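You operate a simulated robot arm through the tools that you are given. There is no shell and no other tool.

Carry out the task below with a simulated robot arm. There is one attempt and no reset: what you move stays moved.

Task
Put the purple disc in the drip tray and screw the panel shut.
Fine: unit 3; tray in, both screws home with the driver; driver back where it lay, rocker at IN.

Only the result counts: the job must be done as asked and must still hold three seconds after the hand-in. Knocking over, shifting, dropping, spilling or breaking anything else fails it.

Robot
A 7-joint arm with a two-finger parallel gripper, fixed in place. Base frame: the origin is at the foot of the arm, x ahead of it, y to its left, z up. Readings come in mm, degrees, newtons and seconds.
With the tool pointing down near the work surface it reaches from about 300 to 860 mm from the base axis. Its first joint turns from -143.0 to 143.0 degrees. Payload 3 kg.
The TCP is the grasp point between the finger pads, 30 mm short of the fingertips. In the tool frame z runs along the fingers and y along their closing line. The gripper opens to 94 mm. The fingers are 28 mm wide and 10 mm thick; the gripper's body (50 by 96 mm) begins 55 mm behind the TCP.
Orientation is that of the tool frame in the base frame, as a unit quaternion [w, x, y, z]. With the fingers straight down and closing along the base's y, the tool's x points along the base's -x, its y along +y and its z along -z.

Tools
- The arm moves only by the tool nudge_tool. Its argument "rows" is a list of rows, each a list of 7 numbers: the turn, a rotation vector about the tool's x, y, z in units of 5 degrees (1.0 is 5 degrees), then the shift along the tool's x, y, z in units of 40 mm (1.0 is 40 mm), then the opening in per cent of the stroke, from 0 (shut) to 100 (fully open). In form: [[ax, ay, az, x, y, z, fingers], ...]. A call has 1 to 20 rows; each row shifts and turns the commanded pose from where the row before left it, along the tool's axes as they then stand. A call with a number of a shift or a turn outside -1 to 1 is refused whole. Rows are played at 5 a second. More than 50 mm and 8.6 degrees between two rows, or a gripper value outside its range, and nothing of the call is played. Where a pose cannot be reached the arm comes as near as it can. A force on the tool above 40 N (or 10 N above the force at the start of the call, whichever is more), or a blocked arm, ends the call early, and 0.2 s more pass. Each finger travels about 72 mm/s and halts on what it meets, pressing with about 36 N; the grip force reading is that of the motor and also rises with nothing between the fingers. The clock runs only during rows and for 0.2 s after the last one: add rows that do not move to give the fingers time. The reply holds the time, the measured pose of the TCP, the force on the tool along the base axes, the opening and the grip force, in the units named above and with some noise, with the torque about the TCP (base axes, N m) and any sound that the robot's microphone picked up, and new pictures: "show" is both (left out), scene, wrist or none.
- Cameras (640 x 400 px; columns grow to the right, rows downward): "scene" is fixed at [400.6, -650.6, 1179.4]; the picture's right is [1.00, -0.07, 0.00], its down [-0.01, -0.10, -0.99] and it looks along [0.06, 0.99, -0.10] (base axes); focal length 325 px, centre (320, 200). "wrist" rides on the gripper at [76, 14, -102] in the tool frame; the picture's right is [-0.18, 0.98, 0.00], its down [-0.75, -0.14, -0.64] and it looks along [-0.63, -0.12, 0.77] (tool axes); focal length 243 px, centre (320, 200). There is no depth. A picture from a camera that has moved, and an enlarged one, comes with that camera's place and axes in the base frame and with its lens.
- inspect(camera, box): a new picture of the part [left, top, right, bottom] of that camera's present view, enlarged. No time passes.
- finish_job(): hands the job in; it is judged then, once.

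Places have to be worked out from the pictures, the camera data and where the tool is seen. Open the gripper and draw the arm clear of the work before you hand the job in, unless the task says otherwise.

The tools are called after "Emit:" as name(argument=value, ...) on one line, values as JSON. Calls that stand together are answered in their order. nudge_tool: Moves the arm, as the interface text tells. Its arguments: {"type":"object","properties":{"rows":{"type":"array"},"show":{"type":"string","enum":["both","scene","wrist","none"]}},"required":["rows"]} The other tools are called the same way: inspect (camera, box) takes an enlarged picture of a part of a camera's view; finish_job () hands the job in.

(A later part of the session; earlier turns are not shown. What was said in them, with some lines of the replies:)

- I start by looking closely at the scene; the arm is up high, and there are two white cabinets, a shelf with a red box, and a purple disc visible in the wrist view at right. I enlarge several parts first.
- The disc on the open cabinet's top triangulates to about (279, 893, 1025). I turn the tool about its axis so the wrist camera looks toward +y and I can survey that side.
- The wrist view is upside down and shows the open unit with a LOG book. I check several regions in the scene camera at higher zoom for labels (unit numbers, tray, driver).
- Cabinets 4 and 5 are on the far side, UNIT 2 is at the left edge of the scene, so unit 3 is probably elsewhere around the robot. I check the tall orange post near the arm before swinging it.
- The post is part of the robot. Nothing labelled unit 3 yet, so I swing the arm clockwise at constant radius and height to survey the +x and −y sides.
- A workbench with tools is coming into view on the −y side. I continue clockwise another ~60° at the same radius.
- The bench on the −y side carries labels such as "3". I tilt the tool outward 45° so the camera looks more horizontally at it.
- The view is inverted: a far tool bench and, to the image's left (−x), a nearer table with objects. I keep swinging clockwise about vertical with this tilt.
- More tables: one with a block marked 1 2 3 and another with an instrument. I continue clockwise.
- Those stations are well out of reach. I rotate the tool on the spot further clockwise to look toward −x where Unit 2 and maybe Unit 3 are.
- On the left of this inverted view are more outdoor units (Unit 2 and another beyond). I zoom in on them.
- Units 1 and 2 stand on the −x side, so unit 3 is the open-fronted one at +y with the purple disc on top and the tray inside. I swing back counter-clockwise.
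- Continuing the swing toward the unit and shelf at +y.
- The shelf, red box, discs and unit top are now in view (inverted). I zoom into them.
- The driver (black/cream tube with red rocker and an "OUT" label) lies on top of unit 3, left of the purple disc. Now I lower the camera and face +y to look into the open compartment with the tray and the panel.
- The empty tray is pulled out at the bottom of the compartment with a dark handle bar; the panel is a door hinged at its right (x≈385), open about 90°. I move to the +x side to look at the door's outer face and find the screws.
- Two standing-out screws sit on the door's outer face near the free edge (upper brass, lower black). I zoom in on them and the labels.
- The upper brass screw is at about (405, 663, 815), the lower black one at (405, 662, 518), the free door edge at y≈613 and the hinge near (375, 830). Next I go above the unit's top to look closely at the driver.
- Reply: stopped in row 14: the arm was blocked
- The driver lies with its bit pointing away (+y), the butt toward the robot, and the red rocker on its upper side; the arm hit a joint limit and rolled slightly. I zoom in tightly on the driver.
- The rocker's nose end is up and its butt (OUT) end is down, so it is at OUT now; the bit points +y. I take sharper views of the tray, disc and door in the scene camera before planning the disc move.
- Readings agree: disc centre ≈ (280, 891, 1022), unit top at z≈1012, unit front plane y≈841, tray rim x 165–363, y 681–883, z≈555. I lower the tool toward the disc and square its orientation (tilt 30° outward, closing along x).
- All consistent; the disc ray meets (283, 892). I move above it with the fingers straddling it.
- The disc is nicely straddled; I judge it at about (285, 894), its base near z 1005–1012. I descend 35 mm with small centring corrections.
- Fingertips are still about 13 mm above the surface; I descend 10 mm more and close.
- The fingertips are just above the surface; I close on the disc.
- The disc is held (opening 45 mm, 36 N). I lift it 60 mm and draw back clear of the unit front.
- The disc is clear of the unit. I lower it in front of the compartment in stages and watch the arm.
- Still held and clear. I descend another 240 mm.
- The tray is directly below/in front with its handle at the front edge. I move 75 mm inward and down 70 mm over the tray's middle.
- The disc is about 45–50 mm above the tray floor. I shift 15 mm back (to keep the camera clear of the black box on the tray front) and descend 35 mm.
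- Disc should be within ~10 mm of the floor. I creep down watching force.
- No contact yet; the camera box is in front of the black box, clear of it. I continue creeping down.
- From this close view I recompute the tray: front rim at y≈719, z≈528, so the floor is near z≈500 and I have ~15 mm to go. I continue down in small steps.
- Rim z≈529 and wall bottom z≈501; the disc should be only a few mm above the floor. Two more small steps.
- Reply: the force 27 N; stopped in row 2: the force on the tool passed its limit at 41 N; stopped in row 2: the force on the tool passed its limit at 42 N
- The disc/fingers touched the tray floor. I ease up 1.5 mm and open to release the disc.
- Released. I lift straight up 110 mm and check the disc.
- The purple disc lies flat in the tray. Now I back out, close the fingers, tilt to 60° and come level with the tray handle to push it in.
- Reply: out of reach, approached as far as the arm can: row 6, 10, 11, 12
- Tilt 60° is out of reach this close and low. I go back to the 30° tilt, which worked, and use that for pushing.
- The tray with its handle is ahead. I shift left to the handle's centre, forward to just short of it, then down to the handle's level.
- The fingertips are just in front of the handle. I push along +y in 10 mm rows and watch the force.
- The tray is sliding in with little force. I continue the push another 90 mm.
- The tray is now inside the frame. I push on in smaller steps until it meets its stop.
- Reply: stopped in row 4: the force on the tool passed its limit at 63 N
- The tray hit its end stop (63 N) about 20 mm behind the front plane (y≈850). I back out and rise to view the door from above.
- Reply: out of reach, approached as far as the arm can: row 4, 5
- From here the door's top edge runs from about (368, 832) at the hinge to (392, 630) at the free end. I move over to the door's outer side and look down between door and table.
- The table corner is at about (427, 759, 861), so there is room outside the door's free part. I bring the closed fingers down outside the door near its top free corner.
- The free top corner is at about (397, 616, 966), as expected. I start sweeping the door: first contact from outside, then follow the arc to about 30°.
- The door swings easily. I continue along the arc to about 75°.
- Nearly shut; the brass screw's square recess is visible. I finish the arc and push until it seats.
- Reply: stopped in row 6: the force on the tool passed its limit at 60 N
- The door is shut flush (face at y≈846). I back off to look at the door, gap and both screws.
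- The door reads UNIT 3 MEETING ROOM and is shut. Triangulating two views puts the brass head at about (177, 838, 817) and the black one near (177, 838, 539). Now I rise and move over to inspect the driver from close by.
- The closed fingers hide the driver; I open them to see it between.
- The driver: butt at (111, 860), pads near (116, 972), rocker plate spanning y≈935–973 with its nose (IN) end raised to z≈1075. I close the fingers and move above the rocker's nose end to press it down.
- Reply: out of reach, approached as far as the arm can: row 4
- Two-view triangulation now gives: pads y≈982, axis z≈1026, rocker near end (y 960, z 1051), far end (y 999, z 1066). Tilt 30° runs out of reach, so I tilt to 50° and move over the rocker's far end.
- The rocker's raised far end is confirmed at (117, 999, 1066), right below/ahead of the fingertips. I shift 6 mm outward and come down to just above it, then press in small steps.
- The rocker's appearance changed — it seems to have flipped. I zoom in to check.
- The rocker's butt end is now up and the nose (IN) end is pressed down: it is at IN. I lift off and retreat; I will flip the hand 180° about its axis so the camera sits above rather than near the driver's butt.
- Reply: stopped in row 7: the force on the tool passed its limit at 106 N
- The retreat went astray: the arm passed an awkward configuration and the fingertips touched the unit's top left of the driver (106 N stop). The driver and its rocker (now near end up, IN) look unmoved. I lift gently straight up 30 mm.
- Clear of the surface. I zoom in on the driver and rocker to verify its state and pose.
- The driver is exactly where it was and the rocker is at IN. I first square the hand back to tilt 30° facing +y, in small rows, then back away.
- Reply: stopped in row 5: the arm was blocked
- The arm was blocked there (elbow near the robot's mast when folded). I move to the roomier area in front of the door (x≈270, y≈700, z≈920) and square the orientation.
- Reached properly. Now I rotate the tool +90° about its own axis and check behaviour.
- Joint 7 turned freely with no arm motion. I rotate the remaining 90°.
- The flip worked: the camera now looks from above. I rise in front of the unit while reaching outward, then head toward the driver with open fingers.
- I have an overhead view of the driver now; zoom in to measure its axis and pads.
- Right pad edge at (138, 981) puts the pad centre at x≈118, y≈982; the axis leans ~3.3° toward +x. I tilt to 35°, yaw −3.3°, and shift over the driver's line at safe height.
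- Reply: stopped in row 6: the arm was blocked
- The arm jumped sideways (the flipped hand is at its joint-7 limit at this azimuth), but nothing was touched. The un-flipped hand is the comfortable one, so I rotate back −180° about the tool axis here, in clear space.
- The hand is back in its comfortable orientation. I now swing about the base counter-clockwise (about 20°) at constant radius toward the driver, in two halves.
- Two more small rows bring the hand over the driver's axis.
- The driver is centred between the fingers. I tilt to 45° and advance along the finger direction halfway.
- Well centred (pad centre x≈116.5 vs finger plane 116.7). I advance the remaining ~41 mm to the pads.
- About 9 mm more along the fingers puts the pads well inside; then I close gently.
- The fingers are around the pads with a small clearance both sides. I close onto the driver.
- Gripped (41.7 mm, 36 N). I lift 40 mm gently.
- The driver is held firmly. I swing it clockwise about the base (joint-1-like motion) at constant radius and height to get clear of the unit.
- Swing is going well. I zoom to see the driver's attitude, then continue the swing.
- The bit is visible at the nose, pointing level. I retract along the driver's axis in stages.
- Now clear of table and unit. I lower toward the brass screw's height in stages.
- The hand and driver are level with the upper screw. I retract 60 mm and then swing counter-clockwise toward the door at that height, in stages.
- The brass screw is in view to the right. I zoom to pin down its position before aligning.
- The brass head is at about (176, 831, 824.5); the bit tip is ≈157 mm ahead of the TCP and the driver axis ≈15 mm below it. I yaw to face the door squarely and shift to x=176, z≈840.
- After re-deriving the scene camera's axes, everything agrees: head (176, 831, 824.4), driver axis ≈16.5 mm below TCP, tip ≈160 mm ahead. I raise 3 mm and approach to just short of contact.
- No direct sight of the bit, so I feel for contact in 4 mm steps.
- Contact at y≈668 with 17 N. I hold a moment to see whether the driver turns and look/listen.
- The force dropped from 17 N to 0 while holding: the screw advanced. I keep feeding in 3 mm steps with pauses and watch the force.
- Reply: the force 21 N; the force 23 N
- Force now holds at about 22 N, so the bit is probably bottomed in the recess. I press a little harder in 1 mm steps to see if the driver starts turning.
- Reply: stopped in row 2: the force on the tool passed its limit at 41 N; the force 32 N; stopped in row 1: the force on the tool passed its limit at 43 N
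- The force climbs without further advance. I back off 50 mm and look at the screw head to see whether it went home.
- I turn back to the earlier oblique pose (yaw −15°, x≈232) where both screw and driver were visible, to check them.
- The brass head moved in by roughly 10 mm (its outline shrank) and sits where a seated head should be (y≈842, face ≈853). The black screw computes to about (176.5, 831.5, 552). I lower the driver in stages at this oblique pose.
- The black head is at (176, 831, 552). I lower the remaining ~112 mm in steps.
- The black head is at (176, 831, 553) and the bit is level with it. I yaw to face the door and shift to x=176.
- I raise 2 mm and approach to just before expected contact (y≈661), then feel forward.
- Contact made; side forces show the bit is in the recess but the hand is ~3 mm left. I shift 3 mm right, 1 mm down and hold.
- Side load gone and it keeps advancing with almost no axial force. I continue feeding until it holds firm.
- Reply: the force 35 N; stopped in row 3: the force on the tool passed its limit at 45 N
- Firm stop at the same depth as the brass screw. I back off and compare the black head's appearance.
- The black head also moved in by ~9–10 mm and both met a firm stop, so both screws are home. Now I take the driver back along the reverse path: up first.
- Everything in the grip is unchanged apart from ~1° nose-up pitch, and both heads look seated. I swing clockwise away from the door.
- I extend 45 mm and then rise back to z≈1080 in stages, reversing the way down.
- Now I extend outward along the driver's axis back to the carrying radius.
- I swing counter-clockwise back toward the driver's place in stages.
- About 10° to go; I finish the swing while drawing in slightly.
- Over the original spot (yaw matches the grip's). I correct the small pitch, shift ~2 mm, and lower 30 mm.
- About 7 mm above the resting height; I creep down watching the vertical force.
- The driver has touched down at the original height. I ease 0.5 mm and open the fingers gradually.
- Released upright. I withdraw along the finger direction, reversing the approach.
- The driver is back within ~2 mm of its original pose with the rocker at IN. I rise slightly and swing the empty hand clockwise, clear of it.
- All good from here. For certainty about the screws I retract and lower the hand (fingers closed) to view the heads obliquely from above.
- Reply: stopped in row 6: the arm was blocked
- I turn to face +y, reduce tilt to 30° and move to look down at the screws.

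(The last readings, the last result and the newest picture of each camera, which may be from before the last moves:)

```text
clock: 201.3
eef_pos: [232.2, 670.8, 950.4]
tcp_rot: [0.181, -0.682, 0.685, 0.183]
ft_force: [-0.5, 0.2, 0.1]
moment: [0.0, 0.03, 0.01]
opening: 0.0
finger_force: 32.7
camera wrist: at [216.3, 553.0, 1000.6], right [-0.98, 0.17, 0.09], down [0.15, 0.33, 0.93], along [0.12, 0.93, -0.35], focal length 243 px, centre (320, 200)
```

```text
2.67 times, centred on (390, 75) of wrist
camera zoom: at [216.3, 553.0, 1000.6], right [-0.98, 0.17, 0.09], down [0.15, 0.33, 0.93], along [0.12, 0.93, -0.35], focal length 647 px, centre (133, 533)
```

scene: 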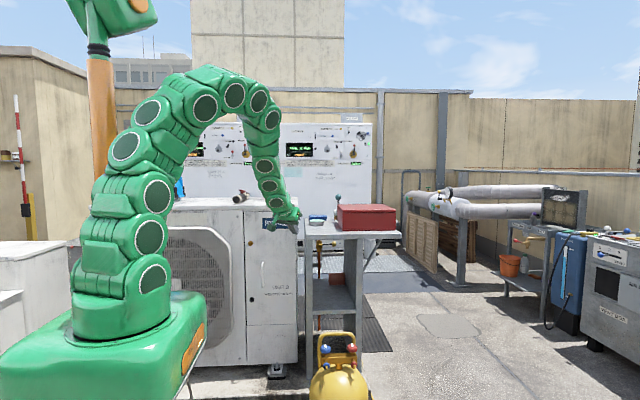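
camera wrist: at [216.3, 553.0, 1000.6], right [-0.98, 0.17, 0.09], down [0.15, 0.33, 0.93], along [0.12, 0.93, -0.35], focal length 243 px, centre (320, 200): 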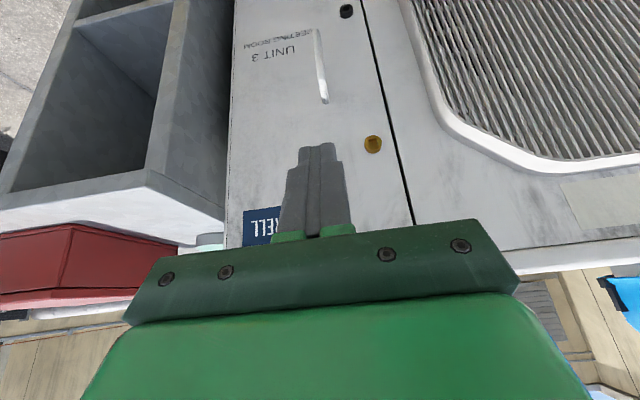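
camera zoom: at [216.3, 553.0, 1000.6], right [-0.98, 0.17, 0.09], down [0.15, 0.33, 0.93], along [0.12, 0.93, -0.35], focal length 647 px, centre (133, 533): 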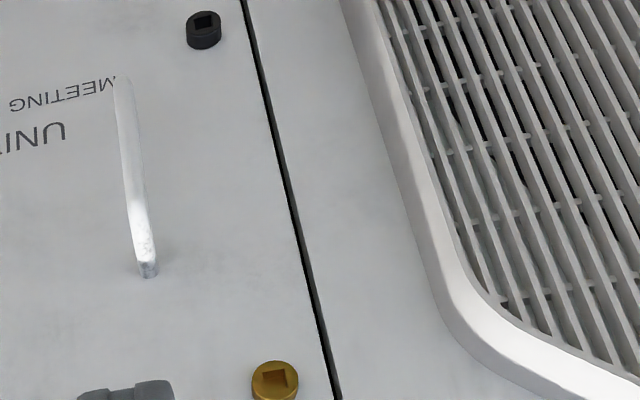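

The stems are no longer visible and the heads sit on the door. One closer zoom on each to confirm.

Emit:
inspect(camera="wrist", box=[350, 125, 398, 165])

Emit:
inspect(camera="wrist", box=[325, 0, 373, 30])

```text
10.00 times, centred on (374, 145) of wrist
camera zoom: at [216.3, 553.0, 1000.6], right [-0.98, 0.17, 0.09], down [0.15, 0.33, 0.93], along [0.12, 0.93, -0.35], focal length 2426 px, centre (-220, 750)
```

zoom: 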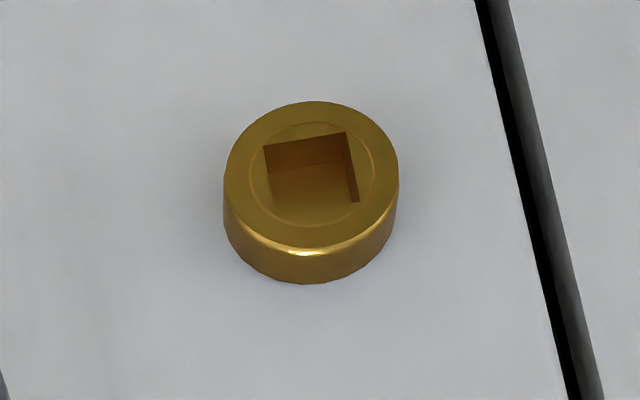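

```text
13.33 times, centred on (349, 15) of wrist
camera zoom: at [216.3, 553.0, 1000.6], right [-0.98, 0.17, 0.09], down [0.15, 0.33, 0.93], along [0.12, 0.93, -0.35], focal length 3235 px, centre (-67, 2667)
```

zoom: 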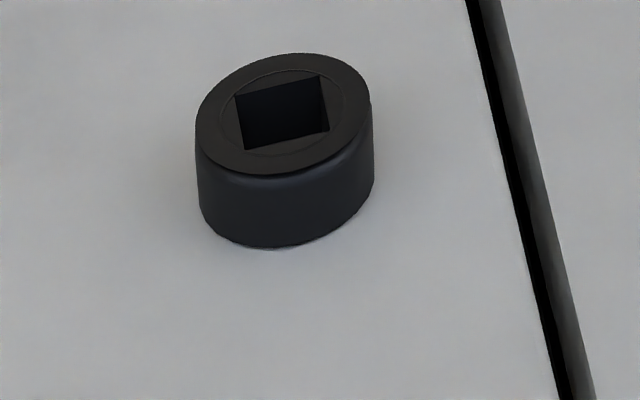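

Both heads sit on the panel; I take one more magnified look at the thin light line under the black head.

Emit:
inspect(camera="wrist", box=[337, 10, 357, 22])

Emit:
inspect(camera="wrist", box=[363, 145, 383, 157])

```text
16.00 times, centred on (347, 16) of wrist
camera zoom: at [216.3, 553.0, 1000.6], right [-0.98, 0.17, 0.09], down [0.15, 0.33, 0.93], along [0.12, 0.93, -0.35], focal length 3882 px, centre (-112, 3144)
```

zoom: 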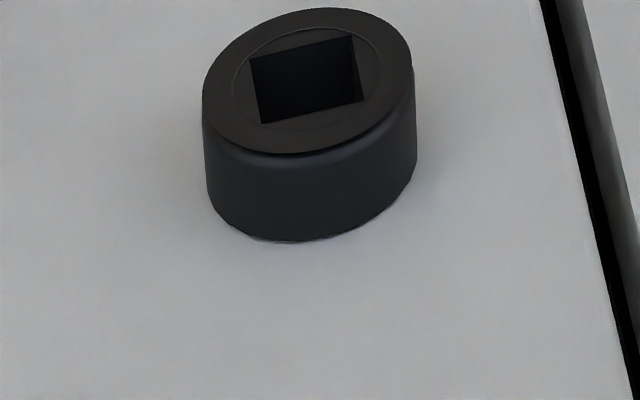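

```text
16.00 times, centred on (373, 151) of wrist
camera zoom: at [216.3, 553.0, 1000.6], right [-0.98, 0.17, 0.09], down [0.15, 0.33, 0.93], along [0.12, 0.93, -0.35], focal length 3882 px, centre (-528, 984)
```

zoom: 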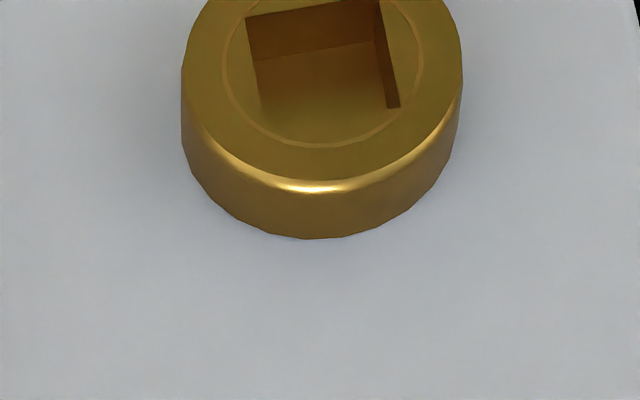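

Both heads are flush with the panel. I now open the gripper and draw the arm well clear: first sideways, then swing away clockwise.

Emit:
nudge_tool(rows=[[0, 0, 0, 0.356, -0.9375, -0.13, 0], [0, 0, 0, 0.356, -0.9375, -0.13, 40], [0, 0, 0, 0.356, -0.9375, -0.13, 80], [0, 0, 0, 0.356, -0.9375, -0.13, 100], [0, 0, 0, 0, 0, 0, 100]], show="none")

Emit:
nudge_tool(rows=[[0.3, 0, 0.52, 0.43, -0.795, -0.25, 100], [0.3, 0, 0.52, 0.43, -0.795, -0.25, 100], [0.3, 0, 0.52, 0.43, -0.795, -0.25, 100], [0.3, 0, 0.52, 0.43, -0.795, -0.25, 100], [0.3, 0, 0.52, 0.43, -0.795, -0.25, 100], [0.3, 0, 0.52, 0.43, -0.795, -0.25, 100], [0.3, 0, 0.52, 0.43, -0.795, -0.25, 100], [0.3, 0, 0.52, 0.43, -0.795, -0.25, 100], [0, 0, 0, 0, 0, 0, 100]])

Emit:
inspect(camera="scene", box=[160, 170, 420, 330])

Emit:
inspect(camera="scene", box=[225, 185, 265, 210])

```text
clock: 202.5
eef_pos: [381.2, 610.5, 940.4]
tcp_rot: [0.181, -0.681, 0.685, 0.182]
ft_force: [0.2, 0.3, 0.4]
moment: [0.01, 0.01, -0.02]
opening: 94.2
finger_force: 0.0
```

```text
clock: 204.5
eef_pos: [600.5, 406.6, 938.7]
tcp_rot: [0.216, -0.525, 0.812, 0.139]
ft_force: [0.1, 0.2, -0.9]
moment: [0.01, -0.02, -0.01]
opening: 94.1
finger_force: 0.0
camera wrist: at [538.9, 305.9, 989.2], right [-0.83, 0.55, 0.09], down [0.27, 0.25, 0.93], along [0.49, 0.8, -0.35], focal length 243 px, centre (320, 200)
```

scene: 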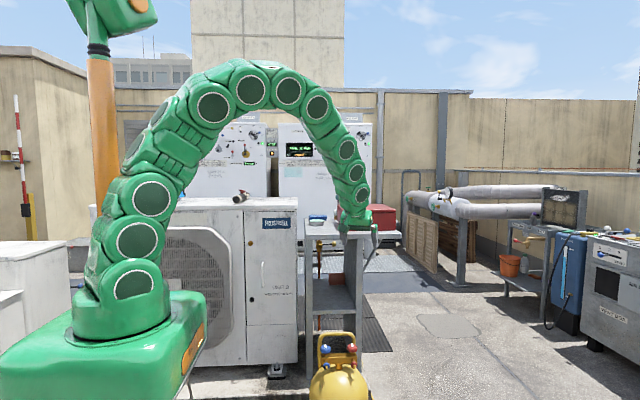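
wrist: 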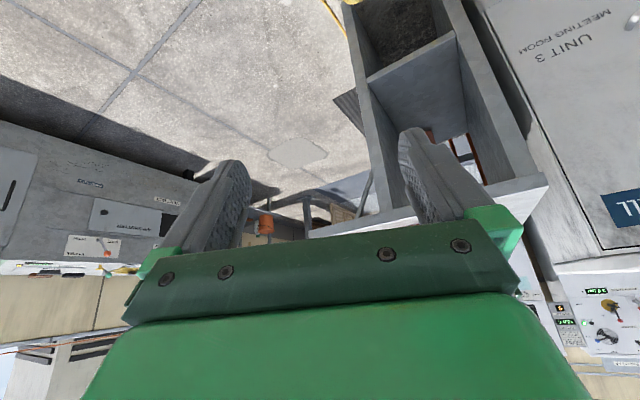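

```text
2.46 times, centred on (290, 250) of scene
camera zoom: at [400.6, -650.6, 1179.4], right [1.0, -0.07, 0.0], down [-0.01, -0.1, -0.99], along [0.06, 0.99, -0.1], focal length 801 px, centre (394, 77)
```

zoom: 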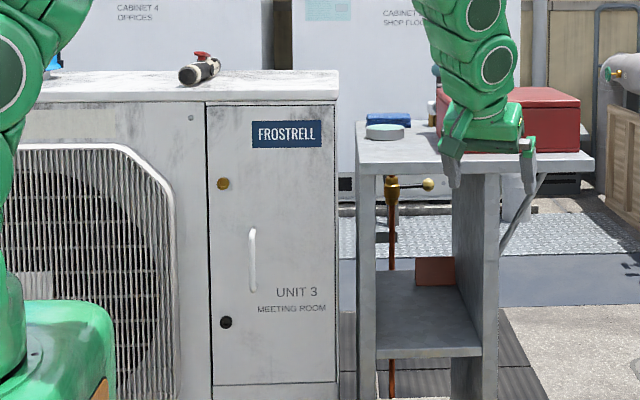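

```text
16.00 times, centred on (245, 198) of scene
camera zoom: at [400.6, -650.6, 1179.4], right [1.0, -0.07, 0.0], down [-0.01, -0.1, -0.99], along [0.06, 0.99, -0.1], focal length 5207 px, centre (1520, 240)
```

zoom: 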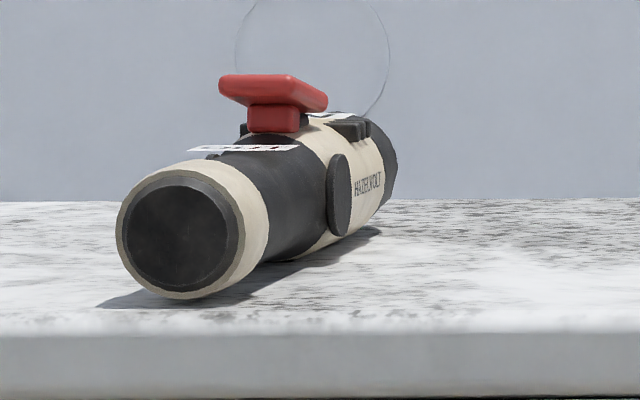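

The disc is in the pushed-in tray and the unit 3 panel is shut with both screw heads flush. The driver lies within about 2 mm of its original spot with its rocker at IN, and the gripper is open with the arm clear. I hand the job in.

Emit:
finish_job()

```text
The job is handed in.
```

The job is handed in for unit 3; I have no verdict back, so what follows is what I saw before finishing.

- **Disc and tray:** the purple disc lies flat in the drip tray. I pushed the tray in until it hit its stop, about 20 mm behind the panel.
- **Panel and screws:** the panel is shut. I drove both screws with the driver until they stopped firmly. Close up, both heads sit flush on the panel with no stem showing.
- **Driver:** it is back on top of the unit, within about 2 mm of where it lay, with its rocker at IN.
- **Arm:** the gripper is open and the arm is clear of the work.

Two moves went wrong on the way. After flipping the rocker, the arm swung off course and the closed fingertips pressed on the unit's top, left of the driver, with 106 N. Later it jumped sideways above the unit and the table, without contact. I saw nothing moved or damaged either time.
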